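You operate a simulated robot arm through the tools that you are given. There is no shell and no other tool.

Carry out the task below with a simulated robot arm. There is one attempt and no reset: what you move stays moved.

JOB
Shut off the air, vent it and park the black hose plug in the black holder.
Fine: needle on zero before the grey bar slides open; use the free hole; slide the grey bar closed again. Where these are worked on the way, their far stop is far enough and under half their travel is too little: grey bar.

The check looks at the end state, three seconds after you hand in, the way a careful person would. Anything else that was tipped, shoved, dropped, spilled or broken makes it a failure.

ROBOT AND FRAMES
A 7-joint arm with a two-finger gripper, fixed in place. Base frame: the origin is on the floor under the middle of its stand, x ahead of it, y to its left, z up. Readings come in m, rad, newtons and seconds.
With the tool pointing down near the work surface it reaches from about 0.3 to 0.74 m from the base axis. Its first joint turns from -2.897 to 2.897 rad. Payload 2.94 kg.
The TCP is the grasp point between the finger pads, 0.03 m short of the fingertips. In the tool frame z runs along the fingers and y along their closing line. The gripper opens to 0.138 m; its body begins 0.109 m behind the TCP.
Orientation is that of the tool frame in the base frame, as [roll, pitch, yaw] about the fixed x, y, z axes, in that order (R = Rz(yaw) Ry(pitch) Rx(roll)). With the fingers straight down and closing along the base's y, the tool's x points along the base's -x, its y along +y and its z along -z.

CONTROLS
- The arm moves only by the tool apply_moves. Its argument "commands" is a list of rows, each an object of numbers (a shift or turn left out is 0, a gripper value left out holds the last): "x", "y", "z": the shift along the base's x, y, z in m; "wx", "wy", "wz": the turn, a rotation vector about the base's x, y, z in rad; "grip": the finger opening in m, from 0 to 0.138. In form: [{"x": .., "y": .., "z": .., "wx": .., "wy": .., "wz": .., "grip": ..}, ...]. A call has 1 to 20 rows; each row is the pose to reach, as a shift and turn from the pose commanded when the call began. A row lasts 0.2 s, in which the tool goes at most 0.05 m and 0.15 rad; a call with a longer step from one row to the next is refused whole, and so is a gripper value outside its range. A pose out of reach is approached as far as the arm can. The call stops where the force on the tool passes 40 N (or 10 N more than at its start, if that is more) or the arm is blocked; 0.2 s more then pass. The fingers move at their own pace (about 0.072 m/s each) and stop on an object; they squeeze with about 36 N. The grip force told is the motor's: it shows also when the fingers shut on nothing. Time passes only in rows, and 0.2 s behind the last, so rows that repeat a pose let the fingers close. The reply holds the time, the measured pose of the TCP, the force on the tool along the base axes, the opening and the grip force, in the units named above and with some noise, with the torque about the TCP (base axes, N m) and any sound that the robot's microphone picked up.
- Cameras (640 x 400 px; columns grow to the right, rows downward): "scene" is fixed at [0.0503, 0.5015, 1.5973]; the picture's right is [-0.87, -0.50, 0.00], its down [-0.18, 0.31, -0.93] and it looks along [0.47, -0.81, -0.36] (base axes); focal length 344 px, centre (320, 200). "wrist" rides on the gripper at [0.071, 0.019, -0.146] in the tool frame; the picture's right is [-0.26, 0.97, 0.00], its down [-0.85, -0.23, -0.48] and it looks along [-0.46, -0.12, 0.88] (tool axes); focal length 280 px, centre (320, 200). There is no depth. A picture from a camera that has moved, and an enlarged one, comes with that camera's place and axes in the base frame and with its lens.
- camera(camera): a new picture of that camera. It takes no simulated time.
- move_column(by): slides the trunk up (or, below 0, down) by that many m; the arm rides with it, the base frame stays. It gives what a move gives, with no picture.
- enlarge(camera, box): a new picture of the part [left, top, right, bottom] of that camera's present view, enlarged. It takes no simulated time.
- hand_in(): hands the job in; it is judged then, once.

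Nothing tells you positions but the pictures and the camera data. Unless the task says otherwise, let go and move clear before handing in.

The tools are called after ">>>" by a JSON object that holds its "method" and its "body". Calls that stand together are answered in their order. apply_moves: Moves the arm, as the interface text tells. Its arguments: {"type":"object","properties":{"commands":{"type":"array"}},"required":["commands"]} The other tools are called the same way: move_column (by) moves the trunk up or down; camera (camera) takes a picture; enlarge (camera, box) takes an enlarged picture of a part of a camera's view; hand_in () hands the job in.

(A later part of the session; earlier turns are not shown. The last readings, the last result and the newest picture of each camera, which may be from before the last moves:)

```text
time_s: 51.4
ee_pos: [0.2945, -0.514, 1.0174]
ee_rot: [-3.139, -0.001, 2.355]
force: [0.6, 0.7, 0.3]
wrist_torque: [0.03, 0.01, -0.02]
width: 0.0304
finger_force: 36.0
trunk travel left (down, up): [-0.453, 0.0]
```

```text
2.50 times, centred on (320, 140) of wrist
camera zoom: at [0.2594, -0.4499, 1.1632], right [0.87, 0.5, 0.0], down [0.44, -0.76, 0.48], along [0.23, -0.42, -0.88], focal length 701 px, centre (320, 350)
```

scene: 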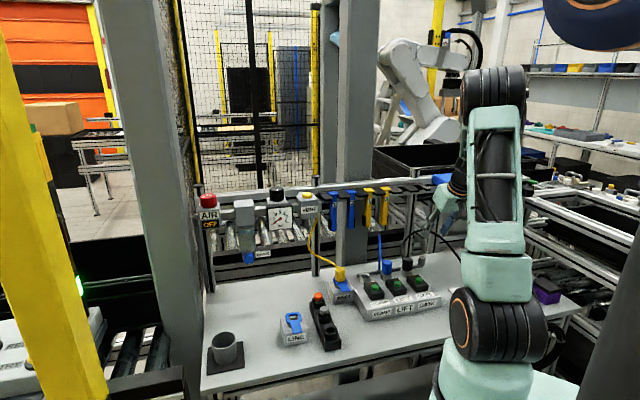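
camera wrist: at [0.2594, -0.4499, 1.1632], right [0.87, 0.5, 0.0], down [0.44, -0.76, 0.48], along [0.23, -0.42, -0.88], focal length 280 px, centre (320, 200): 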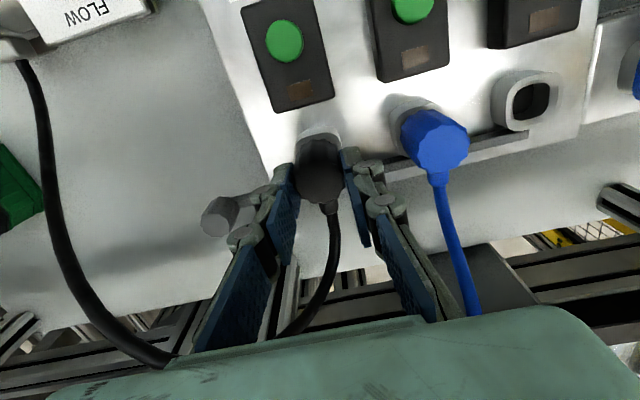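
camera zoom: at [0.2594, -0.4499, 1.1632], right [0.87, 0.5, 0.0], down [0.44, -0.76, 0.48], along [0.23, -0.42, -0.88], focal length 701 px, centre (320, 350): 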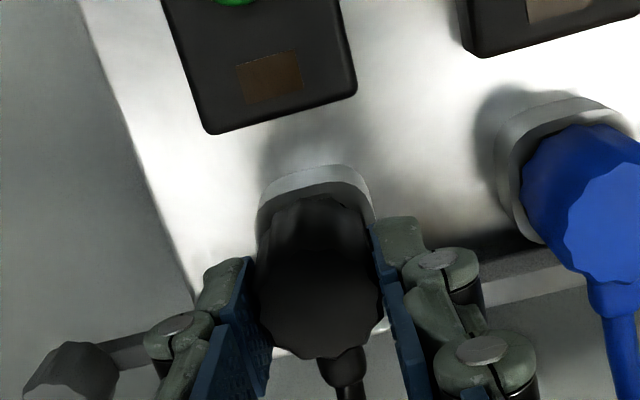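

The plug rose only 2–3 mm and then the fingers slipped, so the bar may still be holding it. The earlier stop may have been the gripper touching the hose rather than the bar's end. I'll let go, lift, and re-check the bar with a narrow closed-finger push from the left of the post.

>>> {"method": "apply_moves", "body": {"commands": [{"grip": 0.055}, {"grip": 0.055}, {"z": 0.03, "grip": 0.055}, {"z": 0.07, "grip": 0.055}, {"z": 0.11, "grip": 0.055}, {"z": 0.11, "grip": 0.03}, {"z": 0.11, "grip": 0.0}, {"z": 0.11, "grip": 0.0}]}}

>>> {"method": "camera", "body": {"camera": "wrist"}}

>>> {"method": "enlarge", "body": {"camera": "wrist", "box": [220, 80, 480, 240]}}

>>> {"method": "enlarge", "body": {"camera": "scene", "box": [360, 240, 450, 300]}}

```text
time_s: 53.2
ee_pos: [0.2962, -0.5119, 1.1281]
ee_rot: [-3.138, 0.0, 2.355]
force: [-0.4, -0.4, -0.7]
wrist_torque: [-0.01, 0.01, 0.05]
width: 0.0
finger_force: 28.2
trunk travel left (down, up): [-0.453, 0.0]
```

```text
taken
camera wrist: at [0.2609, -0.4497, 1.2737], right [0.87, 0.5, 0.0], down [0.44, -0.76, 0.48], along [0.23, -0.42, -0.88], focal length 280 px, centre (320, 200)
```

wrist: 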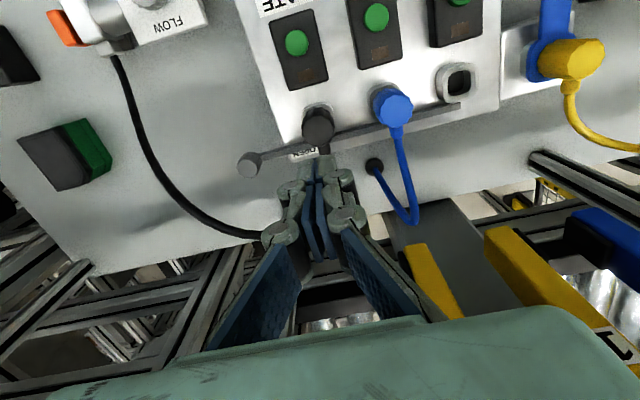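

```text
2.46 times, centred on (350, 160) of wrist
camera zoom: at [0.2609, -0.4497, 1.2737], right [0.87, 0.5, 0.0], down [0.44, -0.76, 0.48], along [0.23, -0.42, -0.88], focal length 690 px, centre (246, 298)
```

zoom: 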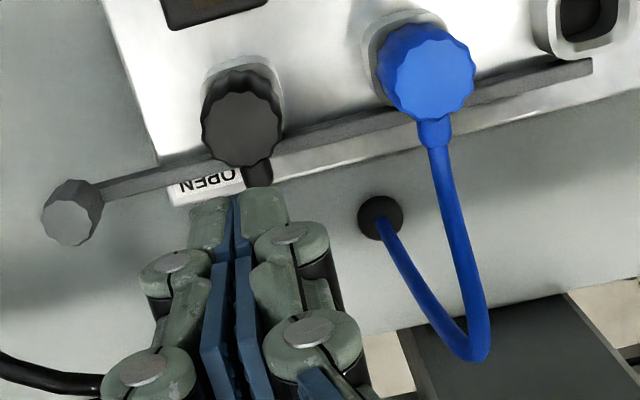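

```text
6.67 times, centred on (405, 270) of scene
camera zoom: at [0.0503, 0.5015, 1.5973], right [-0.87, -0.5, 0.0], down [-0.18, 0.31, -0.93], along [0.47, -0.81, -0.36], focal length 2290 px, centre (-247, -267)
```

zoom: 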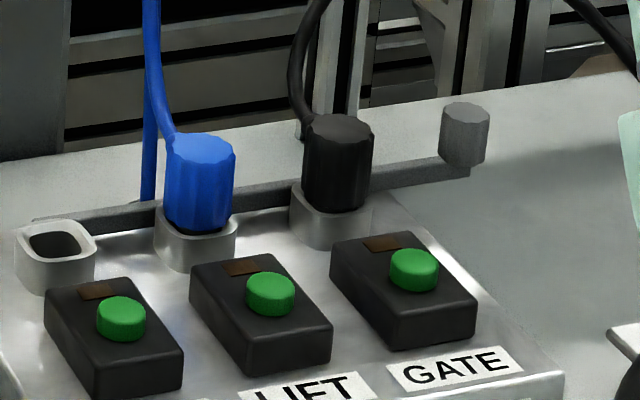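

The bar appears to sit about 16 mm open, slightly less than where I released it, so it may not be fully at its stop. I'll place the closed fingertips just left of the post and push it right, clear of the hose.

>>> {"method": "apply_moves", "body": {"commands": [{"x": -0.012, "y": -0.005, "z": 0.0, "wx": -0.08, "wy": -0.08, "grip": 0.0}, {"x": -0.025, "y": -0.011, "z": -0.01, "wx": -0.16, "wy": -0.16, "grip": 0.0}, {"x": -0.038, "y": -0.017, "z": -0.02, "wx": -0.24, "wy": -0.24, "grip": 0.0}, {"x": -0.0514, "y": -0.0227, "z": -0.0405, "wx": -0.311, "wy": -0.311, "grip": 0.0}, {"x": -0.0514, "y": -0.0227, "z": -0.0405, "wx": -0.311, "wy": -0.311, "grip": 0.0}]}}

>>> {"method": "camera", "body": {"camera": "wrist"}}

>>> {"method": "enlarge", "body": {"camera": "wrist", "box": [240, 60, 420, 220]}}

```text
time_s: 54.4
ee_pos: [0.2442, -0.5372, 1.0882]
ee_rot: [-3.137, 0.441, 2.356]
force: [-1.4, -0.1, -0.5]
wrist_torque: [0.02, 0.02, 0.01]
width: 0.0
finger_force: 28.8
trunk travel left (down, up): [-0.453, 0.0]
```

```text
taken
camera wrist: at [0.1692, -0.4337, 1.1898], right [0.85, 0.51, 0.11], down [0.24, -0.56, 0.79], along [0.47, -0.65, -0.6], focal length 280 px, centre (320, 200)
```

wrist: 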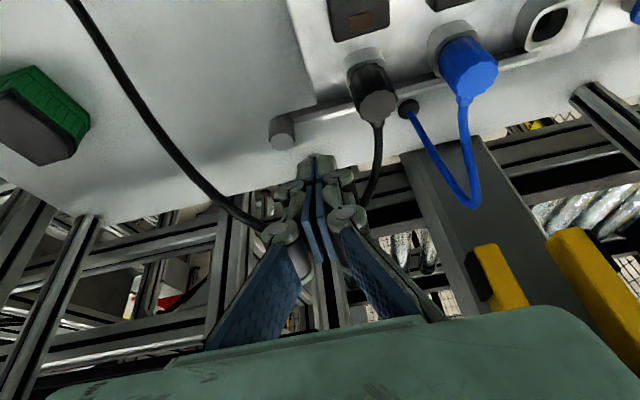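

```text
2.50 times, centred on (330, 140) of wrist
camera zoom: at [0.1692, -0.4337, 1.1898], right [0.85, 0.51, 0.11], down [0.24, -0.56, 0.79], along [0.47, -0.65, -0.6], focal length 701 px, centre (295, 350)
```

zoom: 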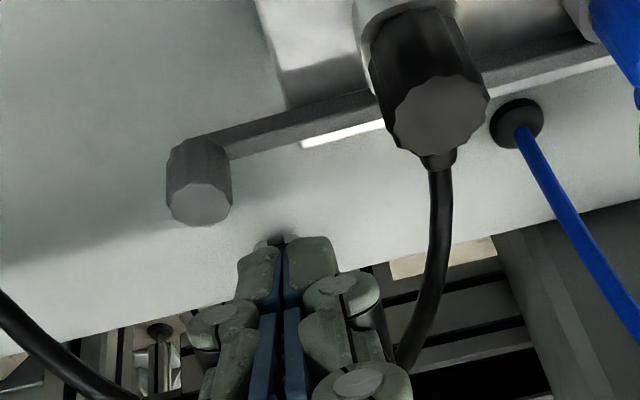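

The post is at l≈-0.244 and the gap to the plug is wide enough for the closed fingers. I'll descend into the gap beside the post.

>>> {"method": "apply_moves", "body": {"commands": [{"x": 0.009, "y": -0.008, "z": -0.027, "grip": 0.0}, {"x": 0.018, "y": -0.016, "z": -0.054, "grip": 0.0}, {"x": 0.025, "y": -0.023, "z": -0.075, "grip": 0.0}, {"x": 0.0305, "y": -0.0273, "z": -0.09, "grip": 0.0}, {"x": 0.0305, "y": -0.0273, "z": -0.09, "grip": 0.0}]}}

>>> {"method": "enlarge", "body": {"camera": "wrist", "box": [240, 60, 420, 220]}}

>>> {"method": "enlarge", "body": {"camera": "scene", "box": [370, 220, 470, 290]}}

```text
time_s: 55.6
ee_pos: [0.275, -0.5659, 0.9979]
ee_rot: [-3.137, 0.439, 2.356]
force: [1.1, -0.6, 0.2]
wrist_torque: [0.02, -0.02, 0.02]
width: 0.0004
finger_force: 28.1
trunk travel left (down, up): [-0.453, 0.0]
```

```text
2.50 times, centred on (330, 140) of wrist
camera zoom: at [0.2005, -0.4622, 1.099], right [0.85, 0.51, 0.11], down [0.24, -0.56, 0.79], along [0.47, -0.65, -0.6], focal length 701 px, centre (295, 350)
```

zoom: 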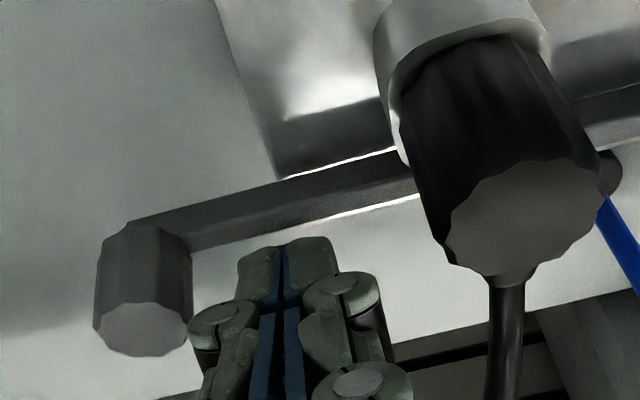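

```text
5.71 times, centred on (420, 255) of scene
camera zoom: at [0.0503, 0.5015, 1.5973], right [-0.87, -0.5, 0.0], down [-0.18, 0.31, -0.93], along [0.47, -0.81, -0.36], focal length 1963 px, centre (-251, -114)
```

zoom: 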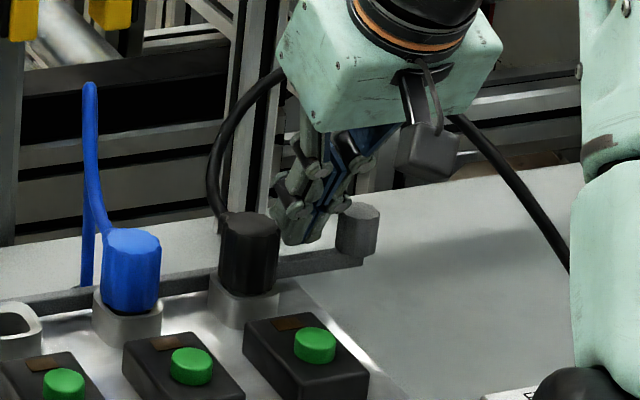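

The fingers are in place beside the post without contact. I'll push right in small steps.

>>> {"method": "apply_moves", "body": {"commands": [{"x": -0.004, "y": -0.004, "grip": 0.0}, {"x": -0.008, "y": -0.008, "grip": 0.0}, {"x": -0.01, "y": -0.01, "grip": 0.0}, {"x": -0.012, "y": -0.012, "grip": 0.0}, {"x": -0.012, "y": -0.012, "grip": 0.0}]}}

>>> {"method": "enlarge", "body": {"camera": "wrist", "box": [240, 60, 420, 220]}}

```text
time_s: 56.8
ee_pos: [0.2651, -0.574, 0.9986]
ee_rot: [-3.141, 0.438, 2.358]
force: [12.9, 13.1, 2.3]
wrist_torque: [0.15, -0.12, 0.04]
width: 0.0001
finger_force: 28.3
trunk travel left (down, up): [-0.453, 0.0]
```

```text
2.50 times, centred on (330, 140) of wrist
camera zoom: at [0.1907, -0.4715, 1.0997], right [0.85, 0.52, 0.11], down [0.24, -0.56, 0.79], along [0.47, -0.65, -0.6], focal length 701 px, centre (295, 350)
```

zoom: 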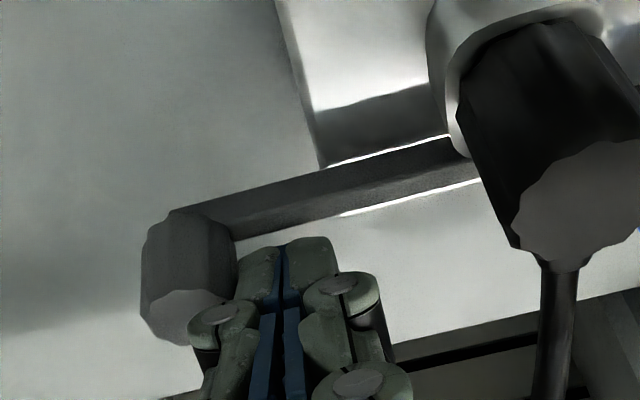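

The bar holds firm at 18 N along its axis with the hose clear, so it's at its far stop and fully open. The plug needs a better grip, so I'll lift away and re-grip it lower, pulling more slowly.

>>> {"method": "apply_moves", "body": {"commands": [{"x": 0.006, "y": 0.006, "grip": 0.0}, {"x": 0.009, "y": 0.009, "grip": 0.0}, {"x": 0.0, "y": 0.018, "z": 0.03, "grip": 0.0}, {"x": -0.012, "y": 0.03, "z": 0.065, "grip": 0.0}, {"x": -0.022, "y": 0.04, "z": 0.1, "grip": 0.0}, {"x": -0.03, "y": 0.048, "z": 0.13, "grip": 0.03}, {"x": -0.03, "y": 0.048, "z": 0.13, "grip": 0.055}]}}

>>> {"method": "apply_moves", "body": {"commands": [{"x": 0.015, "y": 0.003, "z": 0.0, "wx": 0.08, "wy": 0.08, "grip": 0.055}, {"x": 0.03, "y": 0.006, "z": 0.0, "wx": 0.16, "wy": 0.16, "grip": 0.055}, {"x": 0.045, "y": 0.01, "z": 0.0, "wx": 0.24, "wy": 0.24, "grip": 0.055}, {"x": 0.06, "y": 0.013, "z": 0.0, "wx": 0.311, "wy": 0.311, "grip": 0.055}, {"x": 0.06, "y": 0.013, "z": 0.0, "wx": 0.311, "wy": 0.311, "grip": 0.055}]}}

>>> {"method": "enlarge", "body": {"camera": "wrist", "box": [240, 60, 400, 220]}}

>>> {"method": "enlarge", "body": {"camera": "scene", "box": [395, 245, 440, 280]}}

```text
time_s: 58.4
ee_pos: [0.2308, -0.5292, 1.1275]
ee_rot: [-3.137, 0.439, 2.354]
force: [1.2, 0.5, -0.4]
wrist_torque: [0.02, -0.01, 0.02]
width: 0.0552
finger_force: 0.1
trunk travel left (down, up): [-0.453, 0.0]
```

```text
time_s: 59.6
ee_pos: [0.2914, -0.5163, 1.1279]
ee_rot: [-3.137, -0.001, 2.354]
force: [-0.2, -0.7, -0.1]
wrist_torque: [-0.02, 0.02, 0.01]
width: 0.0549
finger_force: 0.1
trunk travel left (down, up): [-0.453, 0.0]
```

```text
2.50 times, centred on (320, 140) of wrist
camera zoom: at [0.256, -0.4519, 1.2739], right [0.87, 0.5, 0.0], down [0.44, -0.76, 0.48], along [0.23, -0.42, -0.88], focal length 701 px, centre (320, 350)
```

zoom: 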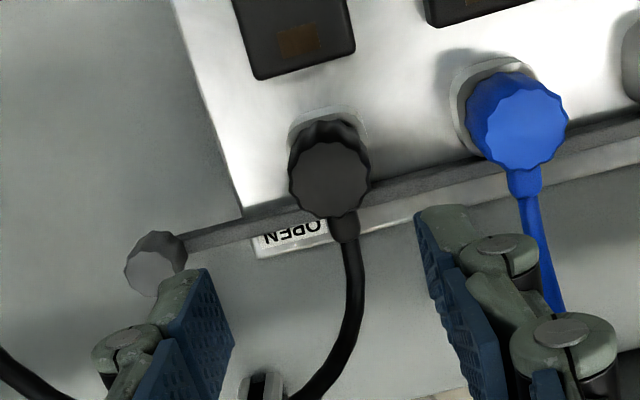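

```text
11.43 times, centred on (418, 262) of scene
camera zoom: at [0.0503, 0.5015, 1.5973], right [-0.87, -0.5, 0.0], down [-0.18, 0.31, -0.93], along [0.47, -0.81, -0.36], focal length 3926 px, centre (-794, -514)
```

zoom: 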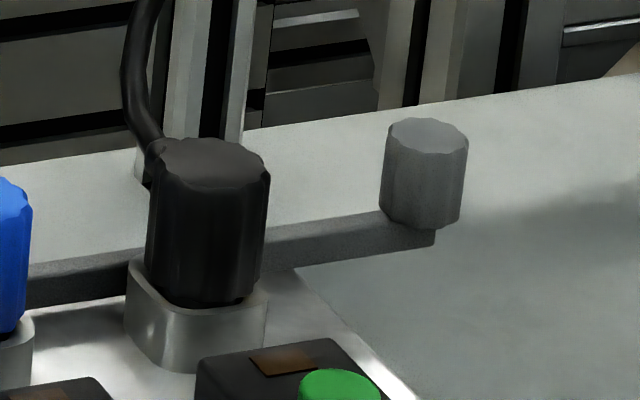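

The plug has settled fully back, and the bar remains open. I'll descend again, slightly lower on the plug, and grip.

>>> {"method": "apply_moves", "body": {"commands": [{"x": 0.0048, "y": 0.0026, "z": -0.04, "grip": 0.055}, {"x": 0.0048, "y": 0.0026, "z": -0.08, "grip": 0.055}, {"x": 0.0048, "y": 0.0026, "z": -0.11, "grip": 0.055}, {"x": 0.0048, "y": 0.0026, "z": -0.125, "grip": 0.055}, {"x": 0.0048, "y": 0.0026, "z": -0.132, "grip": 0.055}, {"x": 0.0048, "y": 0.0026, "z": -0.135, "grip": 0.055}, {"x": 0.0048, "y": 0.0026, "z": -0.135, "grip": 0.055}]}}

>>> {"method": "apply_moves", "body": {"commands": [{"grip": 0.035}, {"grip": 0.02}, {"grip": 0.02}, {"grip": 0.02}, {"grip": 0.02}]}}

>>> {"method": "enlarge", "body": {"camera": "scene", "box": [395, 245, 440, 280]}}

```text
time_s: 61.2
ee_pos: [0.2964, -0.5137, 0.9919]
ee_rot: [-3.139, 0.0, 2.354]
force: [0.6, -0.1, -0.1]
wrist_torque: [0.03, 0.0, 0.0]
width: 0.0549
finger_force: 0.1
trunk travel left (down, up): [-0.453, 0.0]
```

```text
time_s: 62.4
ee_pos: [0.2959, -0.5133, 0.9925]
ee_rot: [-3.135, 0.001, 2.355]
force: [-5.9, -4.9, -1.3]
wrist_torque: [-0.74, 0.81, 0.04]
width: 0.0357
finger_force: 44.9
trunk travel left (down, up): [-0.453, 0.0]
```

```text
11.43 times, centred on (418, 262) of scene
camera zoom: at [0.0503, 0.5015, 1.5973], right [-0.87, -0.5, 0.0], down [-0.18, 0.31, -0.93], along [0.47, -0.81, -0.36], focal length 3926 px, centre (-794, -514)
```

zoom: 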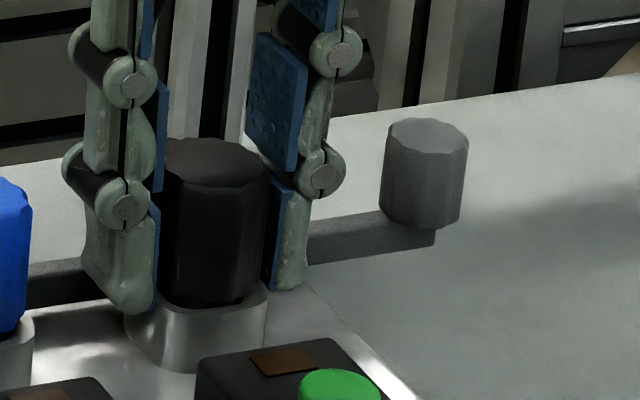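

The grip is now firmer, with width 35.7 mm and motor force 45. I'll pull up slowly.

>>> {"method": "apply_moves", "body": {"commands": [{"z": 0.0015}, {"z": 0.003}, {"z": 0.0045}, {"z": 0.006}]}}

>>> {"method": "enlarge", "body": {"camera": "scene", "box": [395, 245, 440, 280]}}

```text
time_s: 63.4
ee_pos: [0.2959, -0.5145, 0.9933]
ee_rot: [-3.14, -0.01, 2.354]
force: [-7.4, -9.5, -33.8]
wrist_torque: [-0.16, 0.33, -0.26]
width: 0.0346
finger_force: 44.8
trunk travel left (down, up): [-0.453, 0.0]
```

```text
11.43 times, centred on (418, 262) of scene
camera zoom: at [0.0503, 0.5015, 1.5973], right [-0.87, -0.5, 0.0], down [-0.18, 0.31, -0.93], along [0.47, -0.81, -0.36], focal length 3926 px, centre (-794, -514)
```

zoom: 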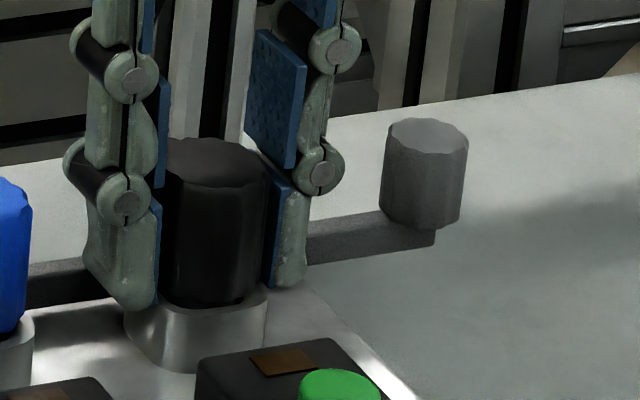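

The plug resists at 34 N without moving, and there's about 12 N of side load that could be jamming it. I'll relax the pull, centre the tool to remove the side load, and then pull again.

>>> {"method": "apply_moves", "body": {"commands": [{"z": -0.003}, {"x": -0.001, "y": -0.001, "z": -0.006}, {"x": -0.002, "y": -0.002, "z": -0.006}, {"x": -0.002, "y": -0.002, "z": -0.006}]}}

```text
time_s: 64.4
ee_pos: [0.2954, -0.5147, 0.9943]
ee_rot: [-3.14, 0.003, 2.358]
force: [-6.8, 3.2, 5.0]
wrist_torque: [0.61, 0.6, 0.04]
width: 0.0336
finger_force: 44.5
trunk travel left (down, up): [-0.453, 0.0]
```

>>> {"method": "apply_moves", "body": {"commands": [{"x": -0.0015, "y": 0.001, "z": 0.0}, {"x": -0.0015, "y": 0.001, "z": 0.001}]}}

>>> {"method": "enlarge", "body": {"camera": "wrist", "box": [240, 60, 400, 220]}}

>>> {"method": "enlarge", "body": {"camera": "scene", "box": [395, 245, 440, 280]}}

```text
time_s: 65.0
ee_pos: [0.2953, -0.5148, 0.995]
ee_rot: [-3.139, 0.007, 2.357]
force: [3.9, -0.5, 9.1]
wrist_torque: [0.19, -0.15, -0.01]
width: 0.0304
finger_force: 35.9
trunk travel left (down, up): [-0.453, 0.0]
```

```text
2.50 times, centred on (320, 140) of wrist
camera zoom: at [0.2594, -0.4502, 1.1398], right [0.87, 0.5, 0.0], down [0.44, -0.76, 0.48], along [0.24, -0.42, -0.88], focal length 701 px, centre (320, 350)
```

zoom: 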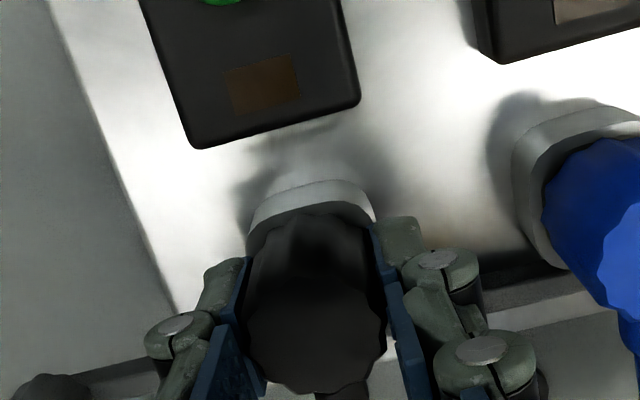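

```text
11.43 times, centred on (418, 262) of scene
camera zoom: at [0.0503, 0.5015, 1.5973], right [-0.87, -0.5, 0.0], down [-0.18, 0.31, -0.93], along [0.47, -0.81, -0.36], focal length 3926 px, centre (-794, -514)
```

zoom: 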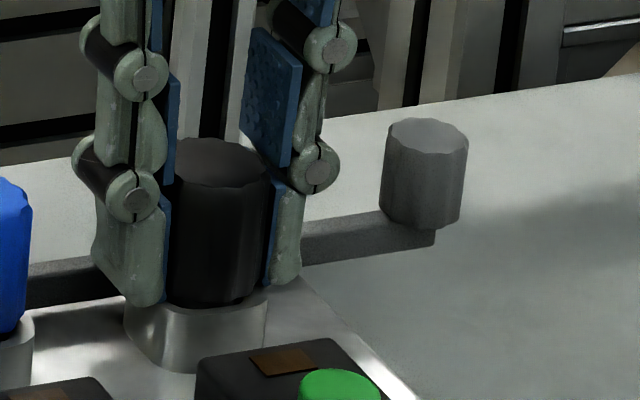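

The grip is now settled and centred with small side loads. I'll pull up in small increments, reading the force each time.

>>> {"method": "apply_moves", "body": {"commands": [{"z": 0.001}, {"z": 0.002}, {"z": 0.003}]}}

>>> {"method": "apply_moves", "body": {"commands": [{"z": 0.001}, {"z": 0.002}, {"z": 0.003}]}}

>>> {"method": "enlarge", "body": {"camera": "scene", "box": [395, 245, 440, 280]}}

```text
time_s: 65.8
ee_pos: [0.2935, -0.5154, 0.9947]
ee_rot: [-3.138, -0.002, 2.354]
force: [3.7, -2.7, -0.6]
wrist_torque: [-0.12, -0.21, 0.01]
width: 0.03
finger_force: 36.3
trunk travel left (down, up): [-0.453, 0.0]
```

```text
time_s: 66.6
ee_pos: [0.2951, -0.5152, 0.9995]
ee_rot: [-3.139, 0.0, 2.356]
force: [1.4, -2.6, -1.0]
wrist_torque: [-0.14, -0.07, -0.04]
width: 0.0302
finger_force: 36.1
trunk travel left (down, up): [-0.453, 0.0]
```

```text
11.43 times, centred on (418, 262) of scene
camera zoom: at [0.0503, 0.5015, 1.5973], right [-0.87, -0.5, 0.0], down [-0.18, 0.31, -0.93], along [0.47, -0.81, -0.36], focal length 3926 px, centre (-794, -514)
```

zoom: 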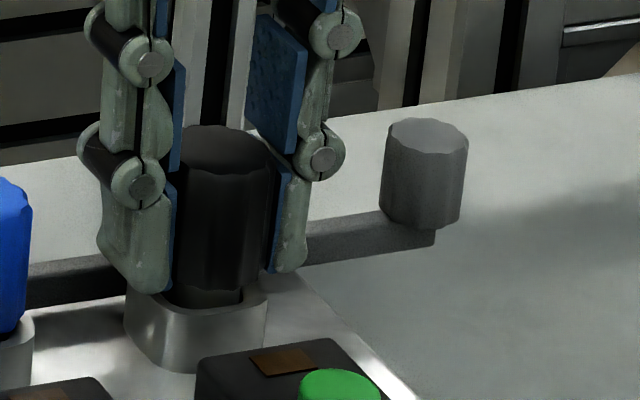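

The plug is now rising with the fingers at only about 1 N. I'll keep pulling slowly.

>>> {"method": "apply_moves", "body": {"commands": [{"z": 0.001}, {"z": 0.002}, {"z": 0.003}, {"z": 0.004}]}}

>>> {"method": "enlarge", "body": {"camera": "scene", "box": [395, 245, 440, 280]}}

```text
time_s: 67.6
ee_pos: [0.2932, -0.5136, 1.0019]
ee_rot: [-3.139, 0.001, 2.355]
force: [1.3, -0.8, -1.2]
wrist_torque: [-0.07, -0.11, 0.01]
width: 0.0302
finger_force: 36.1
trunk travel left (down, up): [-0.453, 0.0]
```

```text
11.43 times, centred on (418, 262) of scene
camera zoom: at [0.0503, 0.5015, 1.5973], right [-0.87, -0.5, 0.0], down [-0.18, 0.31, -0.93], along [0.47, -0.81, -0.36], focal length 3926 px, centre (-794, -514)
```

zoom: 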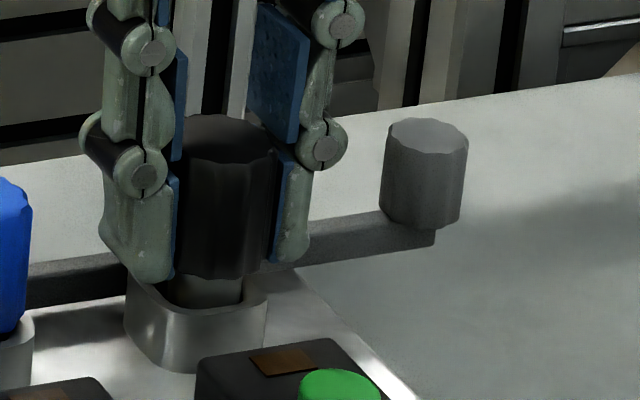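

The plug is clearly coming out. I'll continue at the same slow rate.

>>> {"method": "apply_moves", "body": {"commands": [{"z": 0.001}, {"z": 0.002}, {"z": 0.003}, {"z": 0.004}, {"z": 0.005}, {"z": 0.006}, {"z": 0.007}, {"z": 0.008}, {"z": 0.009}, {"z": 0.01}]}}

>>> {"method": "enlarge", "body": {"camera": "scene", "box": [395, 240, 440, 280]}}

```text
time_s: 69.8
ee_pos: [0.2926, -0.5146, 1.0128]
ee_rot: [-3.139, -0.001, 2.357]
force: [0.2, 0.1, -1.7]
wrist_torque: [0.0, -0.01, -0.01]
width: 0.0301
finger_force: 36.2
trunk travel left (down, up): [-0.453, 0.0]
```

```text
10.00 times, centred on (418, 260) of scene
camera zoom: at [0.0503, 0.5015, 1.5973], right [-0.87, -0.5, 0.0], down [-0.18, 0.31, -0.93], along [0.47, -0.81, -0.36], focal length 3435 px, centre (-655, -400)
```

zoom: 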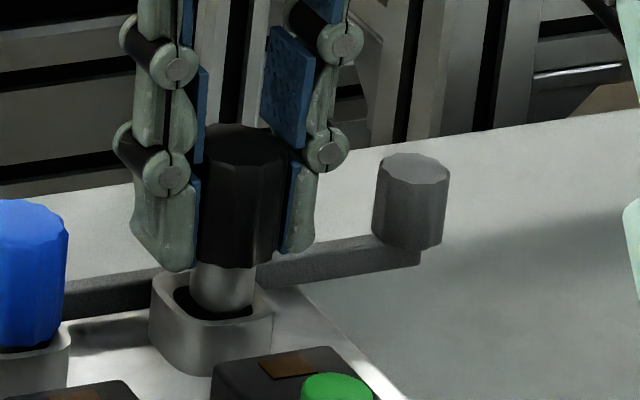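

The metal spigot is emerging freely. I'll continue lifting until it's well clear.

>>> {"method": "apply_moves", "body": {"commands": [{"z": 0.002}, {"z": 0.004}, {"z": 0.006}, {"z": 0.008}, {"z": 0.01}, {"z": 0.012}, {"z": 0.014}, {"z": 0.016}, {"z": 0.018}, {"z": 0.02}, {"z": 0.024}, {"z": 0.028}, {"z": 0.032}, {"z": 0.036}, {"z": 0.04}]}}

>>> {"method": "camera", "body": {"camera": "scene"}}

>>> {"method": "enlarge", "body": {"camera": "scene", "box": [380, 200, 460, 280]}}

>>> {"method": "camera", "body": {"camera": "wrist"}}

```text
time_s: 73.0
ee_pos: [0.2934, -0.515, 1.0535]
ee_rot: [-3.138, 0.0, 2.355]
force: [0.3, 0.0, -1.3]
wrist_torque: [0.0, 0.01, 0.0]
width: 0.03
finger_force: 36.5
trunk travel left (down, up): [-0.453, 0.0]
```

```text
taken
```

scene: 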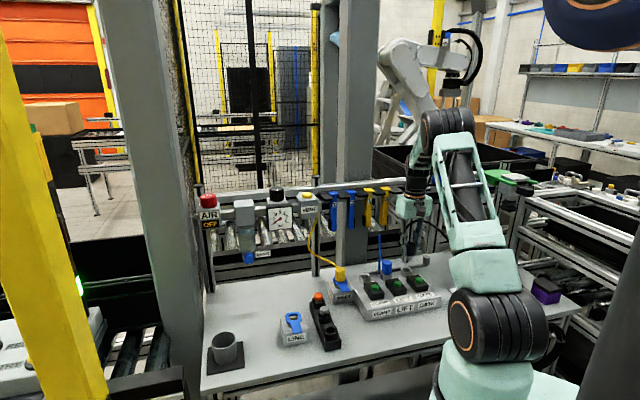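

```text
5.00 times, centred on (420, 240) of scene
camera zoom: at [0.0503, 0.5015, 1.5973], right [-0.87, -0.5, 0.0], down [-0.18, 0.31, -0.93], along [0.47, -0.81, -0.36], focal length 1718 px, centre (-180, 0)
```

zoom: 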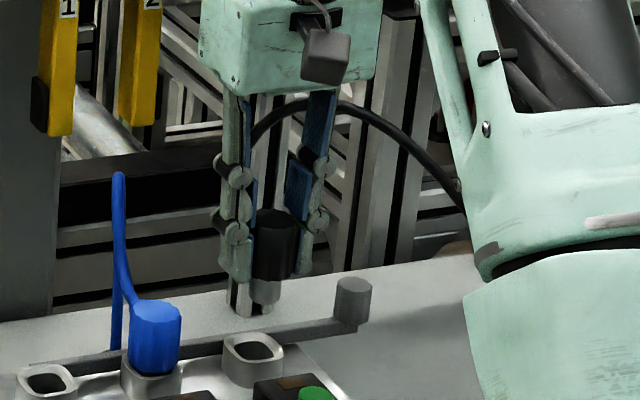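

```text
taken
camera wrist: at [0.2575, -0.4505, 1.1988], right [0.87, 0.5, 0.0], down [0.44, -0.76, 0.48], along [0.23, -0.42, -0.88], focal length 280 px, centre (320, 200)
```

wrist: 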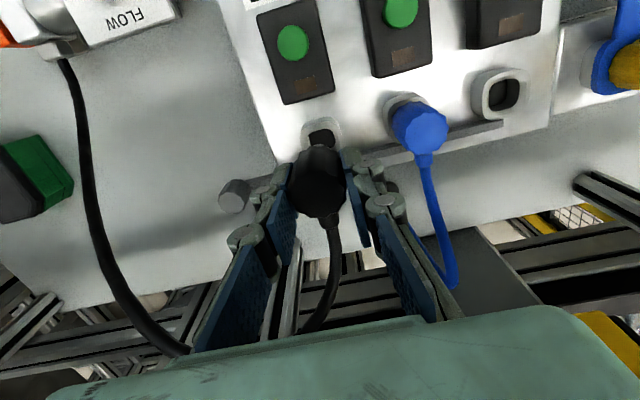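

The black plug is free with its metal spigot visible, and the hose follows without tension. I'll lift it higher and carry it towards the black holder, keeping in front of the other plugs.

>>> {"method": "apply_moves", "body": {"commands": [{"z": 0.01}, {"z": 0.025}, {"z": 0.04}, {"x": 0.003, "y": 0.012, "z": 0.055}, {"x": 0.006, "y": 0.027, "z": 0.07}, {"x": 0.01, "y": 0.045, "z": 0.075}, {"x": 0.015, "y": 0.065, "z": 0.075}, {"x": 0.02, "y": 0.085, "z": 0.075}, {"x": 0.025, "y": 0.105, "z": 0.075}, {"x": 0.025, "y": 0.105, "z": 0.075}]}}

>>> {"method": "camera", "body": {"camera": "scene"}}

>>> {"method": "camera", "body": {"camera": "wrist"}}

```text
time_s: 75.2
ee_pos: [0.3186, -0.4084, 1.1288]
ee_rot: [-3.139, -0.001, 2.355]
force: [-0.1, -0.5, -0.1]
wrist_torque: [-0.02, 0.02, 0.0]
width: 0.03
finger_force: 35.8
trunk travel left (down, up): [-0.453, 0.0]
```

```text
taken
```

scene: 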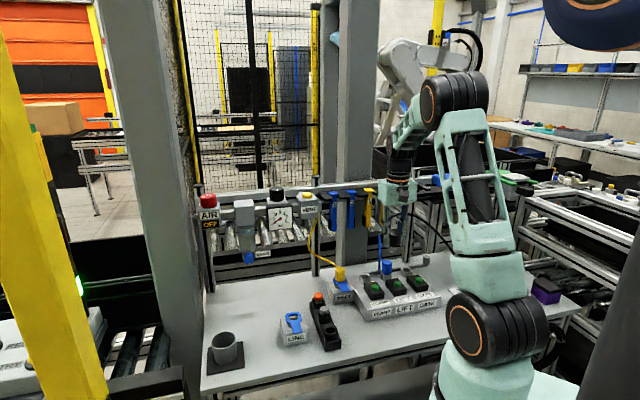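

```text
taken
camera wrist: at [0.2833, -0.3453, 1.2746], right [0.87, 0.5, 0.0], down [0.44, -0.76, 0.48], along [0.23, -0.42, -0.88], focal length 280 px, centre (320, 200)
```

wrist: 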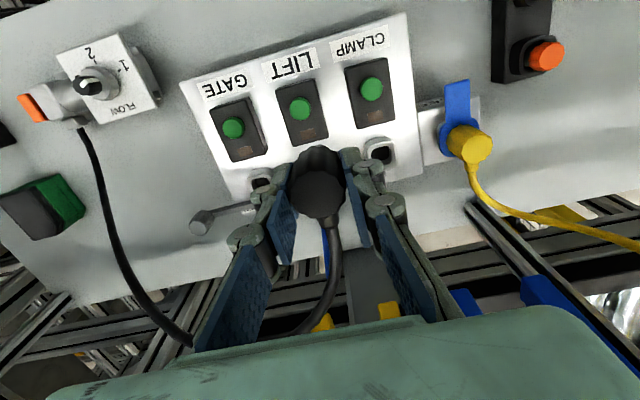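

The plug is held securely with no hose tension. I'll continue towards the holder.

>>> {"method": "apply_moves", "body": {"commands": [{"x": 0.01, "y": 0.02}, {"x": 0.022, "y": 0.045}, {"x": 0.034, "y": 0.07}, {"x": 0.046, "y": 0.095}, {"x": 0.058, "y": 0.12}, {"x": 0.065, "y": 0.14}, {"x": 0.07, "y": 0.16}, {"x": 0.07, "y": 0.16}]}}

>>> {"method": "camera", "body": {"camera": "scene"}}

>>> {"method": "camera", "body": {"camera": "wrist"}}

```text
time_s: 77.0
ee_pos: [0.3878, -0.2474, 1.1304]
ee_rot: [-3.138, -0.001, 2.357]
force: [0.2, -0.2, -0.1]
wrist_torque: [-0.02, 0.03, -0.02]
width: 0.0301
finger_force: 36.1
trunk travel left (down, up): [-0.453, 0.0]
```

```text
taken
```

scene: 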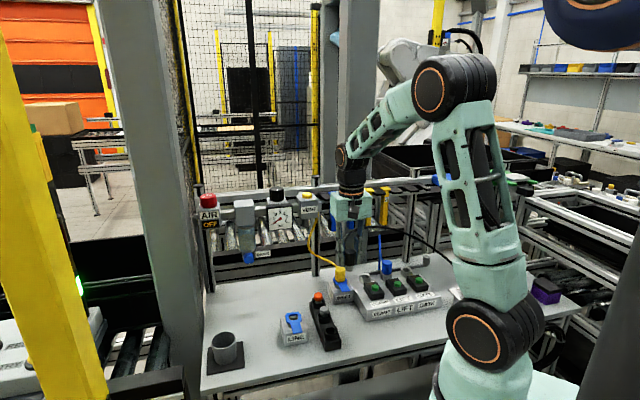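

```text
taken
camera wrist: at [0.3527, -0.1841, 1.2741], right [0.87, 0.5, 0.0], down [0.44, -0.76, 0.48], along [0.23, -0.42, -0.88], focal length 280 px, centre (320, 200)
```

wrist: 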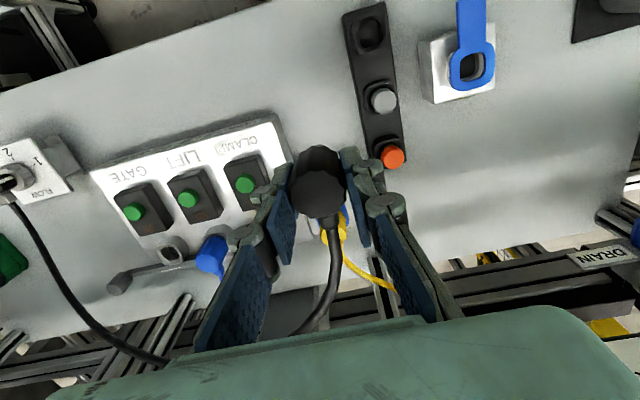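

The holder is now in view: orange cap at the back, grey in the middle, and the free hole at the front. I'll enlarge to measure the free hole and its orientation.

>>> {"method": "enlarge", "body": {"camera": "wrist", "box": [320, 0, 440, 180]}}

>>> {"method": "enlarge", "body": {"camera": "scene", "box": [295, 285, 355, 360]}}

>>> {"method": "enlarge", "body": {"camera": "scene", "box": [320, 200, 440, 300]}}

```text
2.22 times, centred on (380, 90) of wrist
camera zoom: at [0.3527, -0.1841, 1.2741], right [0.87, 0.5, 0.0], down [0.44, -0.76, 0.48], along [0.23, -0.42, -0.88], focal length 623 px, centre (187, 444)
```

zoom: 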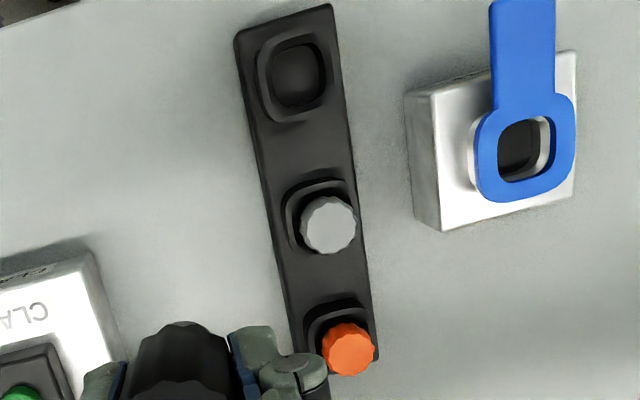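

```text
5.33 times, centred on (325, 322) of scene
camera zoom: at [0.0503, 0.5015, 1.5973], right [-0.87, -0.5, 0.0], down [-0.18, 0.31, -0.93], along [0.47, -0.81, -0.36], focal length 1832 px, centre (293, -453)
```

zoom: 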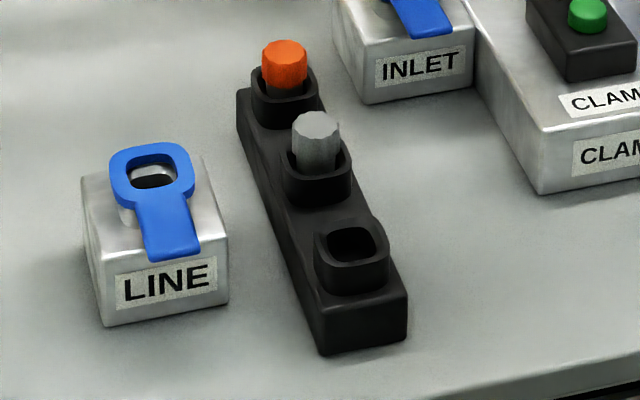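

```text
4.00 times, centred on (380, 250) of scene
camera zoom: at [0.0503, 0.5015, 1.5973], right [-0.87, -0.5, 0.0], down [-0.18, 0.31, -0.93], along [0.47, -0.81, -0.36], focal length 1374 px, centre (80, 0)
```

zoom: 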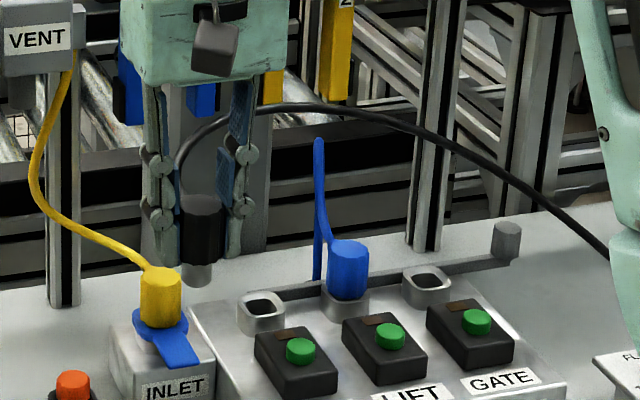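

The holder is aligned with the bench and its holes are 65 mm apart. The free hole is centred at about (0.391,-0.148) with its rim at z≈0.939. I'll move the plug above it and come down partway to check alignment.

>>> {"method": "apply_moves", "body": {"commands": [{"x": 0.001, "y": 0.025}, {"x": 0.002, "y": 0.05}, {"x": 0.003, "y": 0.075}, {"x": 0.003, "y": 0.0995}, {"x": 0.003, "y": 0.0995, "z": -0.03}, {"x": 0.003, "y": 0.0995, "z": -0.06}, {"x": 0.003, "y": 0.0995, "z": -0.085}, {"x": 0.003, "y": 0.0995, "z": -0.1}, {"x": 0.003, "y": 0.0995, "z": -0.1}]}}

>>> {"method": "camera", "body": {"camera": "scene"}}

>>> {"method": "enlarge", "body": {"camera": "scene", "box": [295, 265, 365, 355]}}

>>> {"method": "camera", "body": {"camera": "wrist"}}

```text
time_s: 79.0
ee_pos: [0.3917, -0.1504, 1.0281]
ee_rot: [-3.139, 0.0, 2.354]
force: [0.4, -0.3, -0.1]
wrist_torque: [0.03, -0.01, 0.01]
width: 0.0298
finger_force: 36.3
trunk travel left (down, up): [-0.453, 0.0]
```

```text
taken
```

scene: 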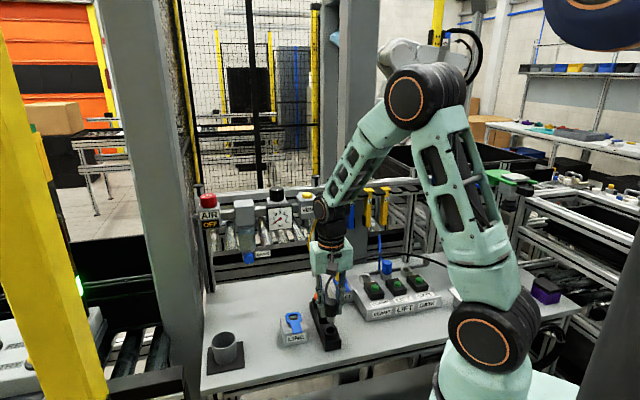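

```text
4.44 times, centred on (330, 310) of scene
camera zoom: at [0.0503, 0.5015, 1.5973], right [-0.87, -0.5, 0.0], down [-0.18, 0.31, -0.93], along [0.47, -0.81, -0.36], focal length 1527 px, centre (276, -289)
```

zoom: 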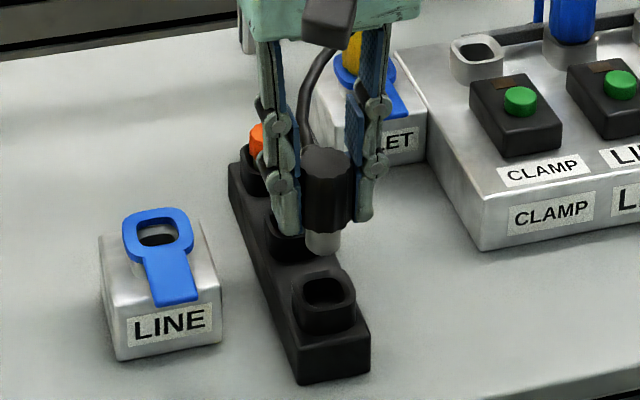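

```text
taken
camera wrist: at [0.3567, -0.0869, 1.1735], right [0.87, 0.5, 0.0], down [0.44, -0.76, 0.48], along [0.23, -0.42, -0.88], focal length 280 px, centre (320, 200)
```

wrist: 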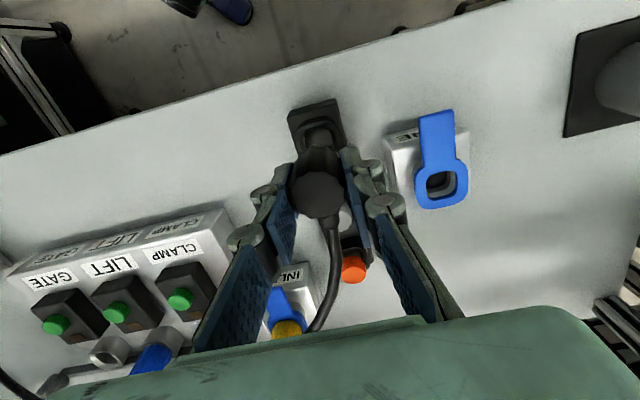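

The plug is about 3 cm above the hole and looks well aligned from the scene view. I'll check the other axis in the wrist view.

>>> {"method": "enlarge", "body": {"camera": "wrist", "box": [260, 80, 390, 220]}}

>>> {"method": "enlarge", "body": {"camera": "scene", "box": [318, 295, 352, 345]}}

```text
2.86 times, centred on (325, 150) of wrist
camera zoom: at [0.3567, -0.0869, 1.1735], right [0.87, 0.5, 0.0], down [0.44, -0.76, 0.48], along [0.23, -0.42, -0.88], focal length 801 px, centre (306, 343)
```

zoom: 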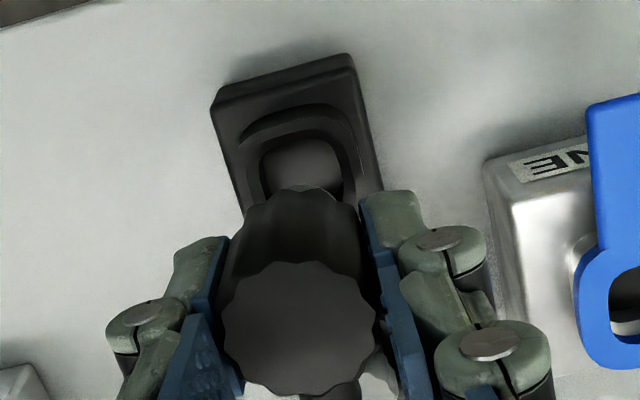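

```text
8.00 times, centred on (335, 320) of scene
camera zoom: at [0.0503, 0.5015, 1.5973], right [-0.87, -0.5, 0.0], down [-0.18, 0.31, -0.93], along [0.47, -0.81, -0.36], focal length 2748 px, centre (200, -760)
```

zoom: 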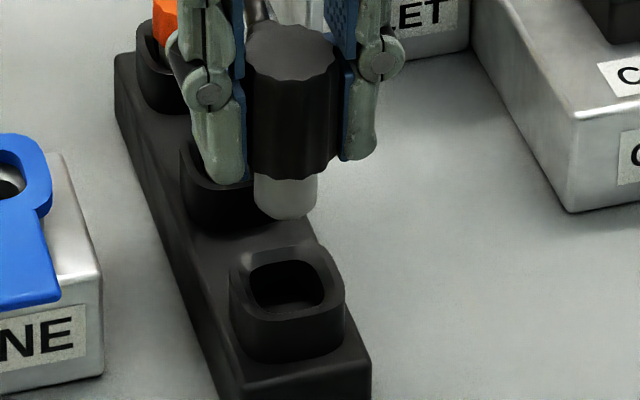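

Both views agree within about 2 mm. I'll lower slowly into the hole and watch the force.

>>> {"method": "apply_moves", "body": {"commands": [{"z": -0.01}, {"z": -0.02}, {"z": -0.026}, {"z": -0.03}, {"z": -0.033}, {"z": -0.036}, {"z": -0.036}]}}

>>> {"method": "enlarge", "body": {"camera": "scene", "box": [318, 295, 352, 345]}}

>>> {"method": "enlarge", "body": {"camera": "wrist", "box": [260, 80, 390, 220]}}

```text
time_s: 80.6
ee_pos: [0.3913, -0.1503, 0.9917]
ee_rot: [-3.137, 0.0, 2.356]
force: [-0.4, 0.7, -0.5]
wrist_torque: [0.01, -0.02, 0.0]
width: 0.0302
finger_force: 36.2
trunk travel left (down, up): [-0.453, 0.0]
```

```text
8.00 times, centred on (335, 320) of scene
camera zoom: at [0.0503, 0.5015, 1.5973], right [-0.87, -0.5, 0.0], down [-0.18, 0.31, -0.93], along [0.47, -0.81, -0.36], focal length 2748 px, centre (200, -760)
```

zoom: 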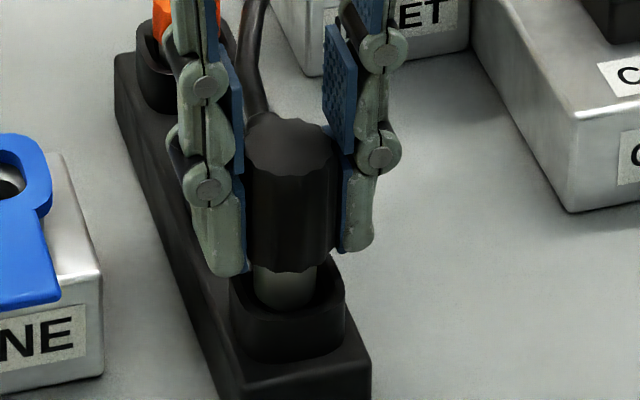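

```text
2.86 times, centred on (325, 150) of wrist
camera zoom: at [0.3562, -0.086, 1.1373], right [0.87, 0.5, 0.0], down [0.44, -0.76, 0.48], along [0.23, -0.42, -0.88], focal length 801 px, centre (306, 343)
```

zoom: 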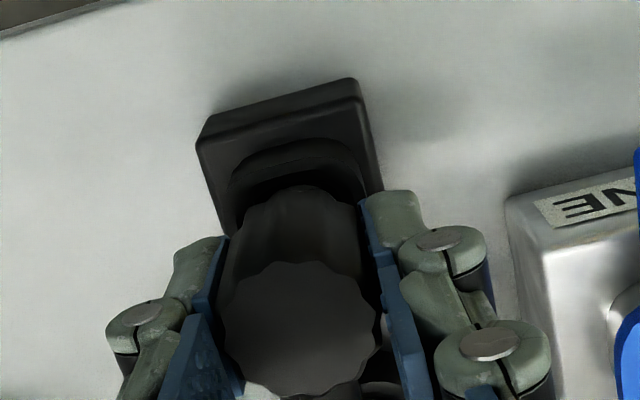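

The spigot is entering the hole with no force. I'll continue lowering until it seats.

>>> {"method": "apply_moves", "body": {"commands": [{"z": -0.003}, {"z": -0.006}, {"z": -0.009}, {"z": -0.011}, {"z": -0.011}]}}

>>> {"method": "enlarge", "body": {"camera": "scene", "box": [318, 295, 352, 345]}}

```text
time_s: 81.8
ee_pos: [0.3912, -0.15, 0.9812]
ee_rot: [-3.139, 0.0, 2.353]
force: [0.0, 0.1, -0.8]
wrist_torque: [-0.03, -0.03, -0.01]
width: 0.0303
finger_force: 35.2
trunk travel left (down, up): [-0.453, 0.0]
```

```text
8.00 times, centred on (335, 320) of scene
camera zoom: at [0.0503, 0.5015, 1.5973], right [-0.87, -0.5, 0.0], down [-0.18, 0.31, -0.93], along [0.47, -0.81, -0.36], focal length 2748 px, centre (200, -760)
```

zoom: 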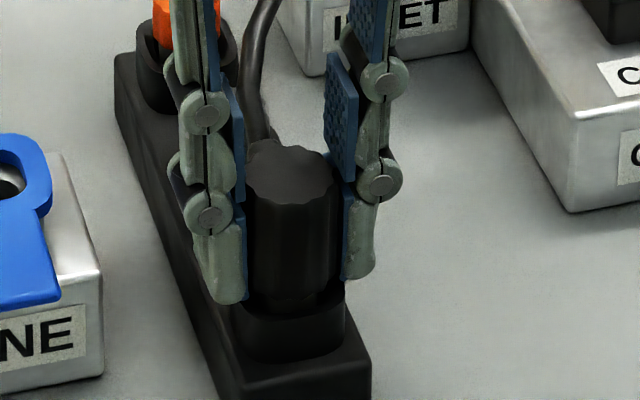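

>>> {"method": "apply_moves", "body": {"commands": [{"z": -0.0015}, {"z": -0.003}, {"z": -0.0045}, {"z": -0.006}, {"z": -0.006}]}}

>>> {"method": "enlarge", "body": {"camera": "scene", "box": [318, 295, 352, 345]}}

```text
time_s: 83.2
ee_pos: [0.3908, -0.1501, 0.9779]
ee_rot: [-3.141, 0.004, 2.356]
force: [-6.8, 2.1, 24.0]
wrist_torque: [0.23, 0.38, 0.07]
width: 0.03
finger_force: 36.6
trunk travel left (down, up): [-0.453, 0.0]
stopped in row 5: the force on the tool passed its limit at 41 N (the readings are from after the stop); the commanded pose is now the measured one
```

```text
8.00 times, centred on (335, 320) of scene
camera zoom: at [0.0503, 0.5015, 1.5973], right [-0.87, -0.5, 0.0], down [-0.18, 0.31, -0.93], along [0.47, -0.81, -0.36], focal length 2748 px, centre (200, -760)
```

zoom: 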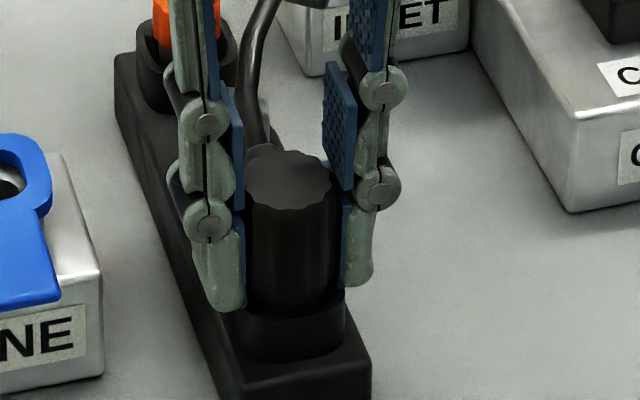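

The plug is seated, with body-on-rim contact reaching about 40 N. I'll check how the hose lies around the gripper before releasing.

>>> {"method": "enlarge", "body": {"camera": "scene", "box": [290, 200, 470, 350]}}

>>> {"method": "camera", "body": {"camera": "wrist"}}

```text
2.67 times, centred on (380, 275) of scene
camera zoom: at [0.0503, 0.5015, 1.5973], right [-0.87, -0.5, 0.0], down [-0.18, 0.31, -0.93], along [0.47, -0.81, -0.36], focal length 916 px, centre (160, 0)
```

zoom: 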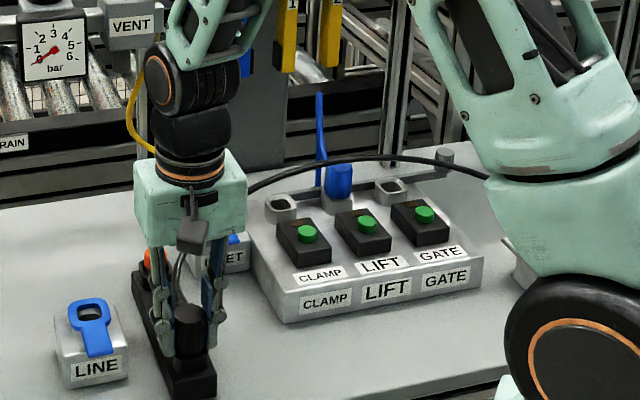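

```text
taken
camera wrist: at [0.3551, -0.0856, 1.1229], right [0.87, 0.5, 0.0], down [0.44, -0.76, 0.48], along [0.24, -0.42, -0.88], focal length 280 px, centre (320, 200)
```

wrist: 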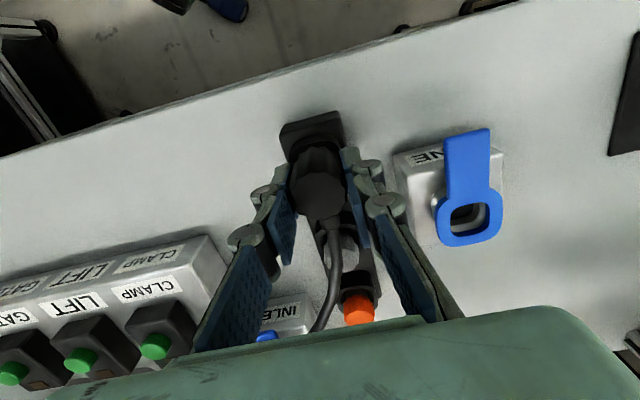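

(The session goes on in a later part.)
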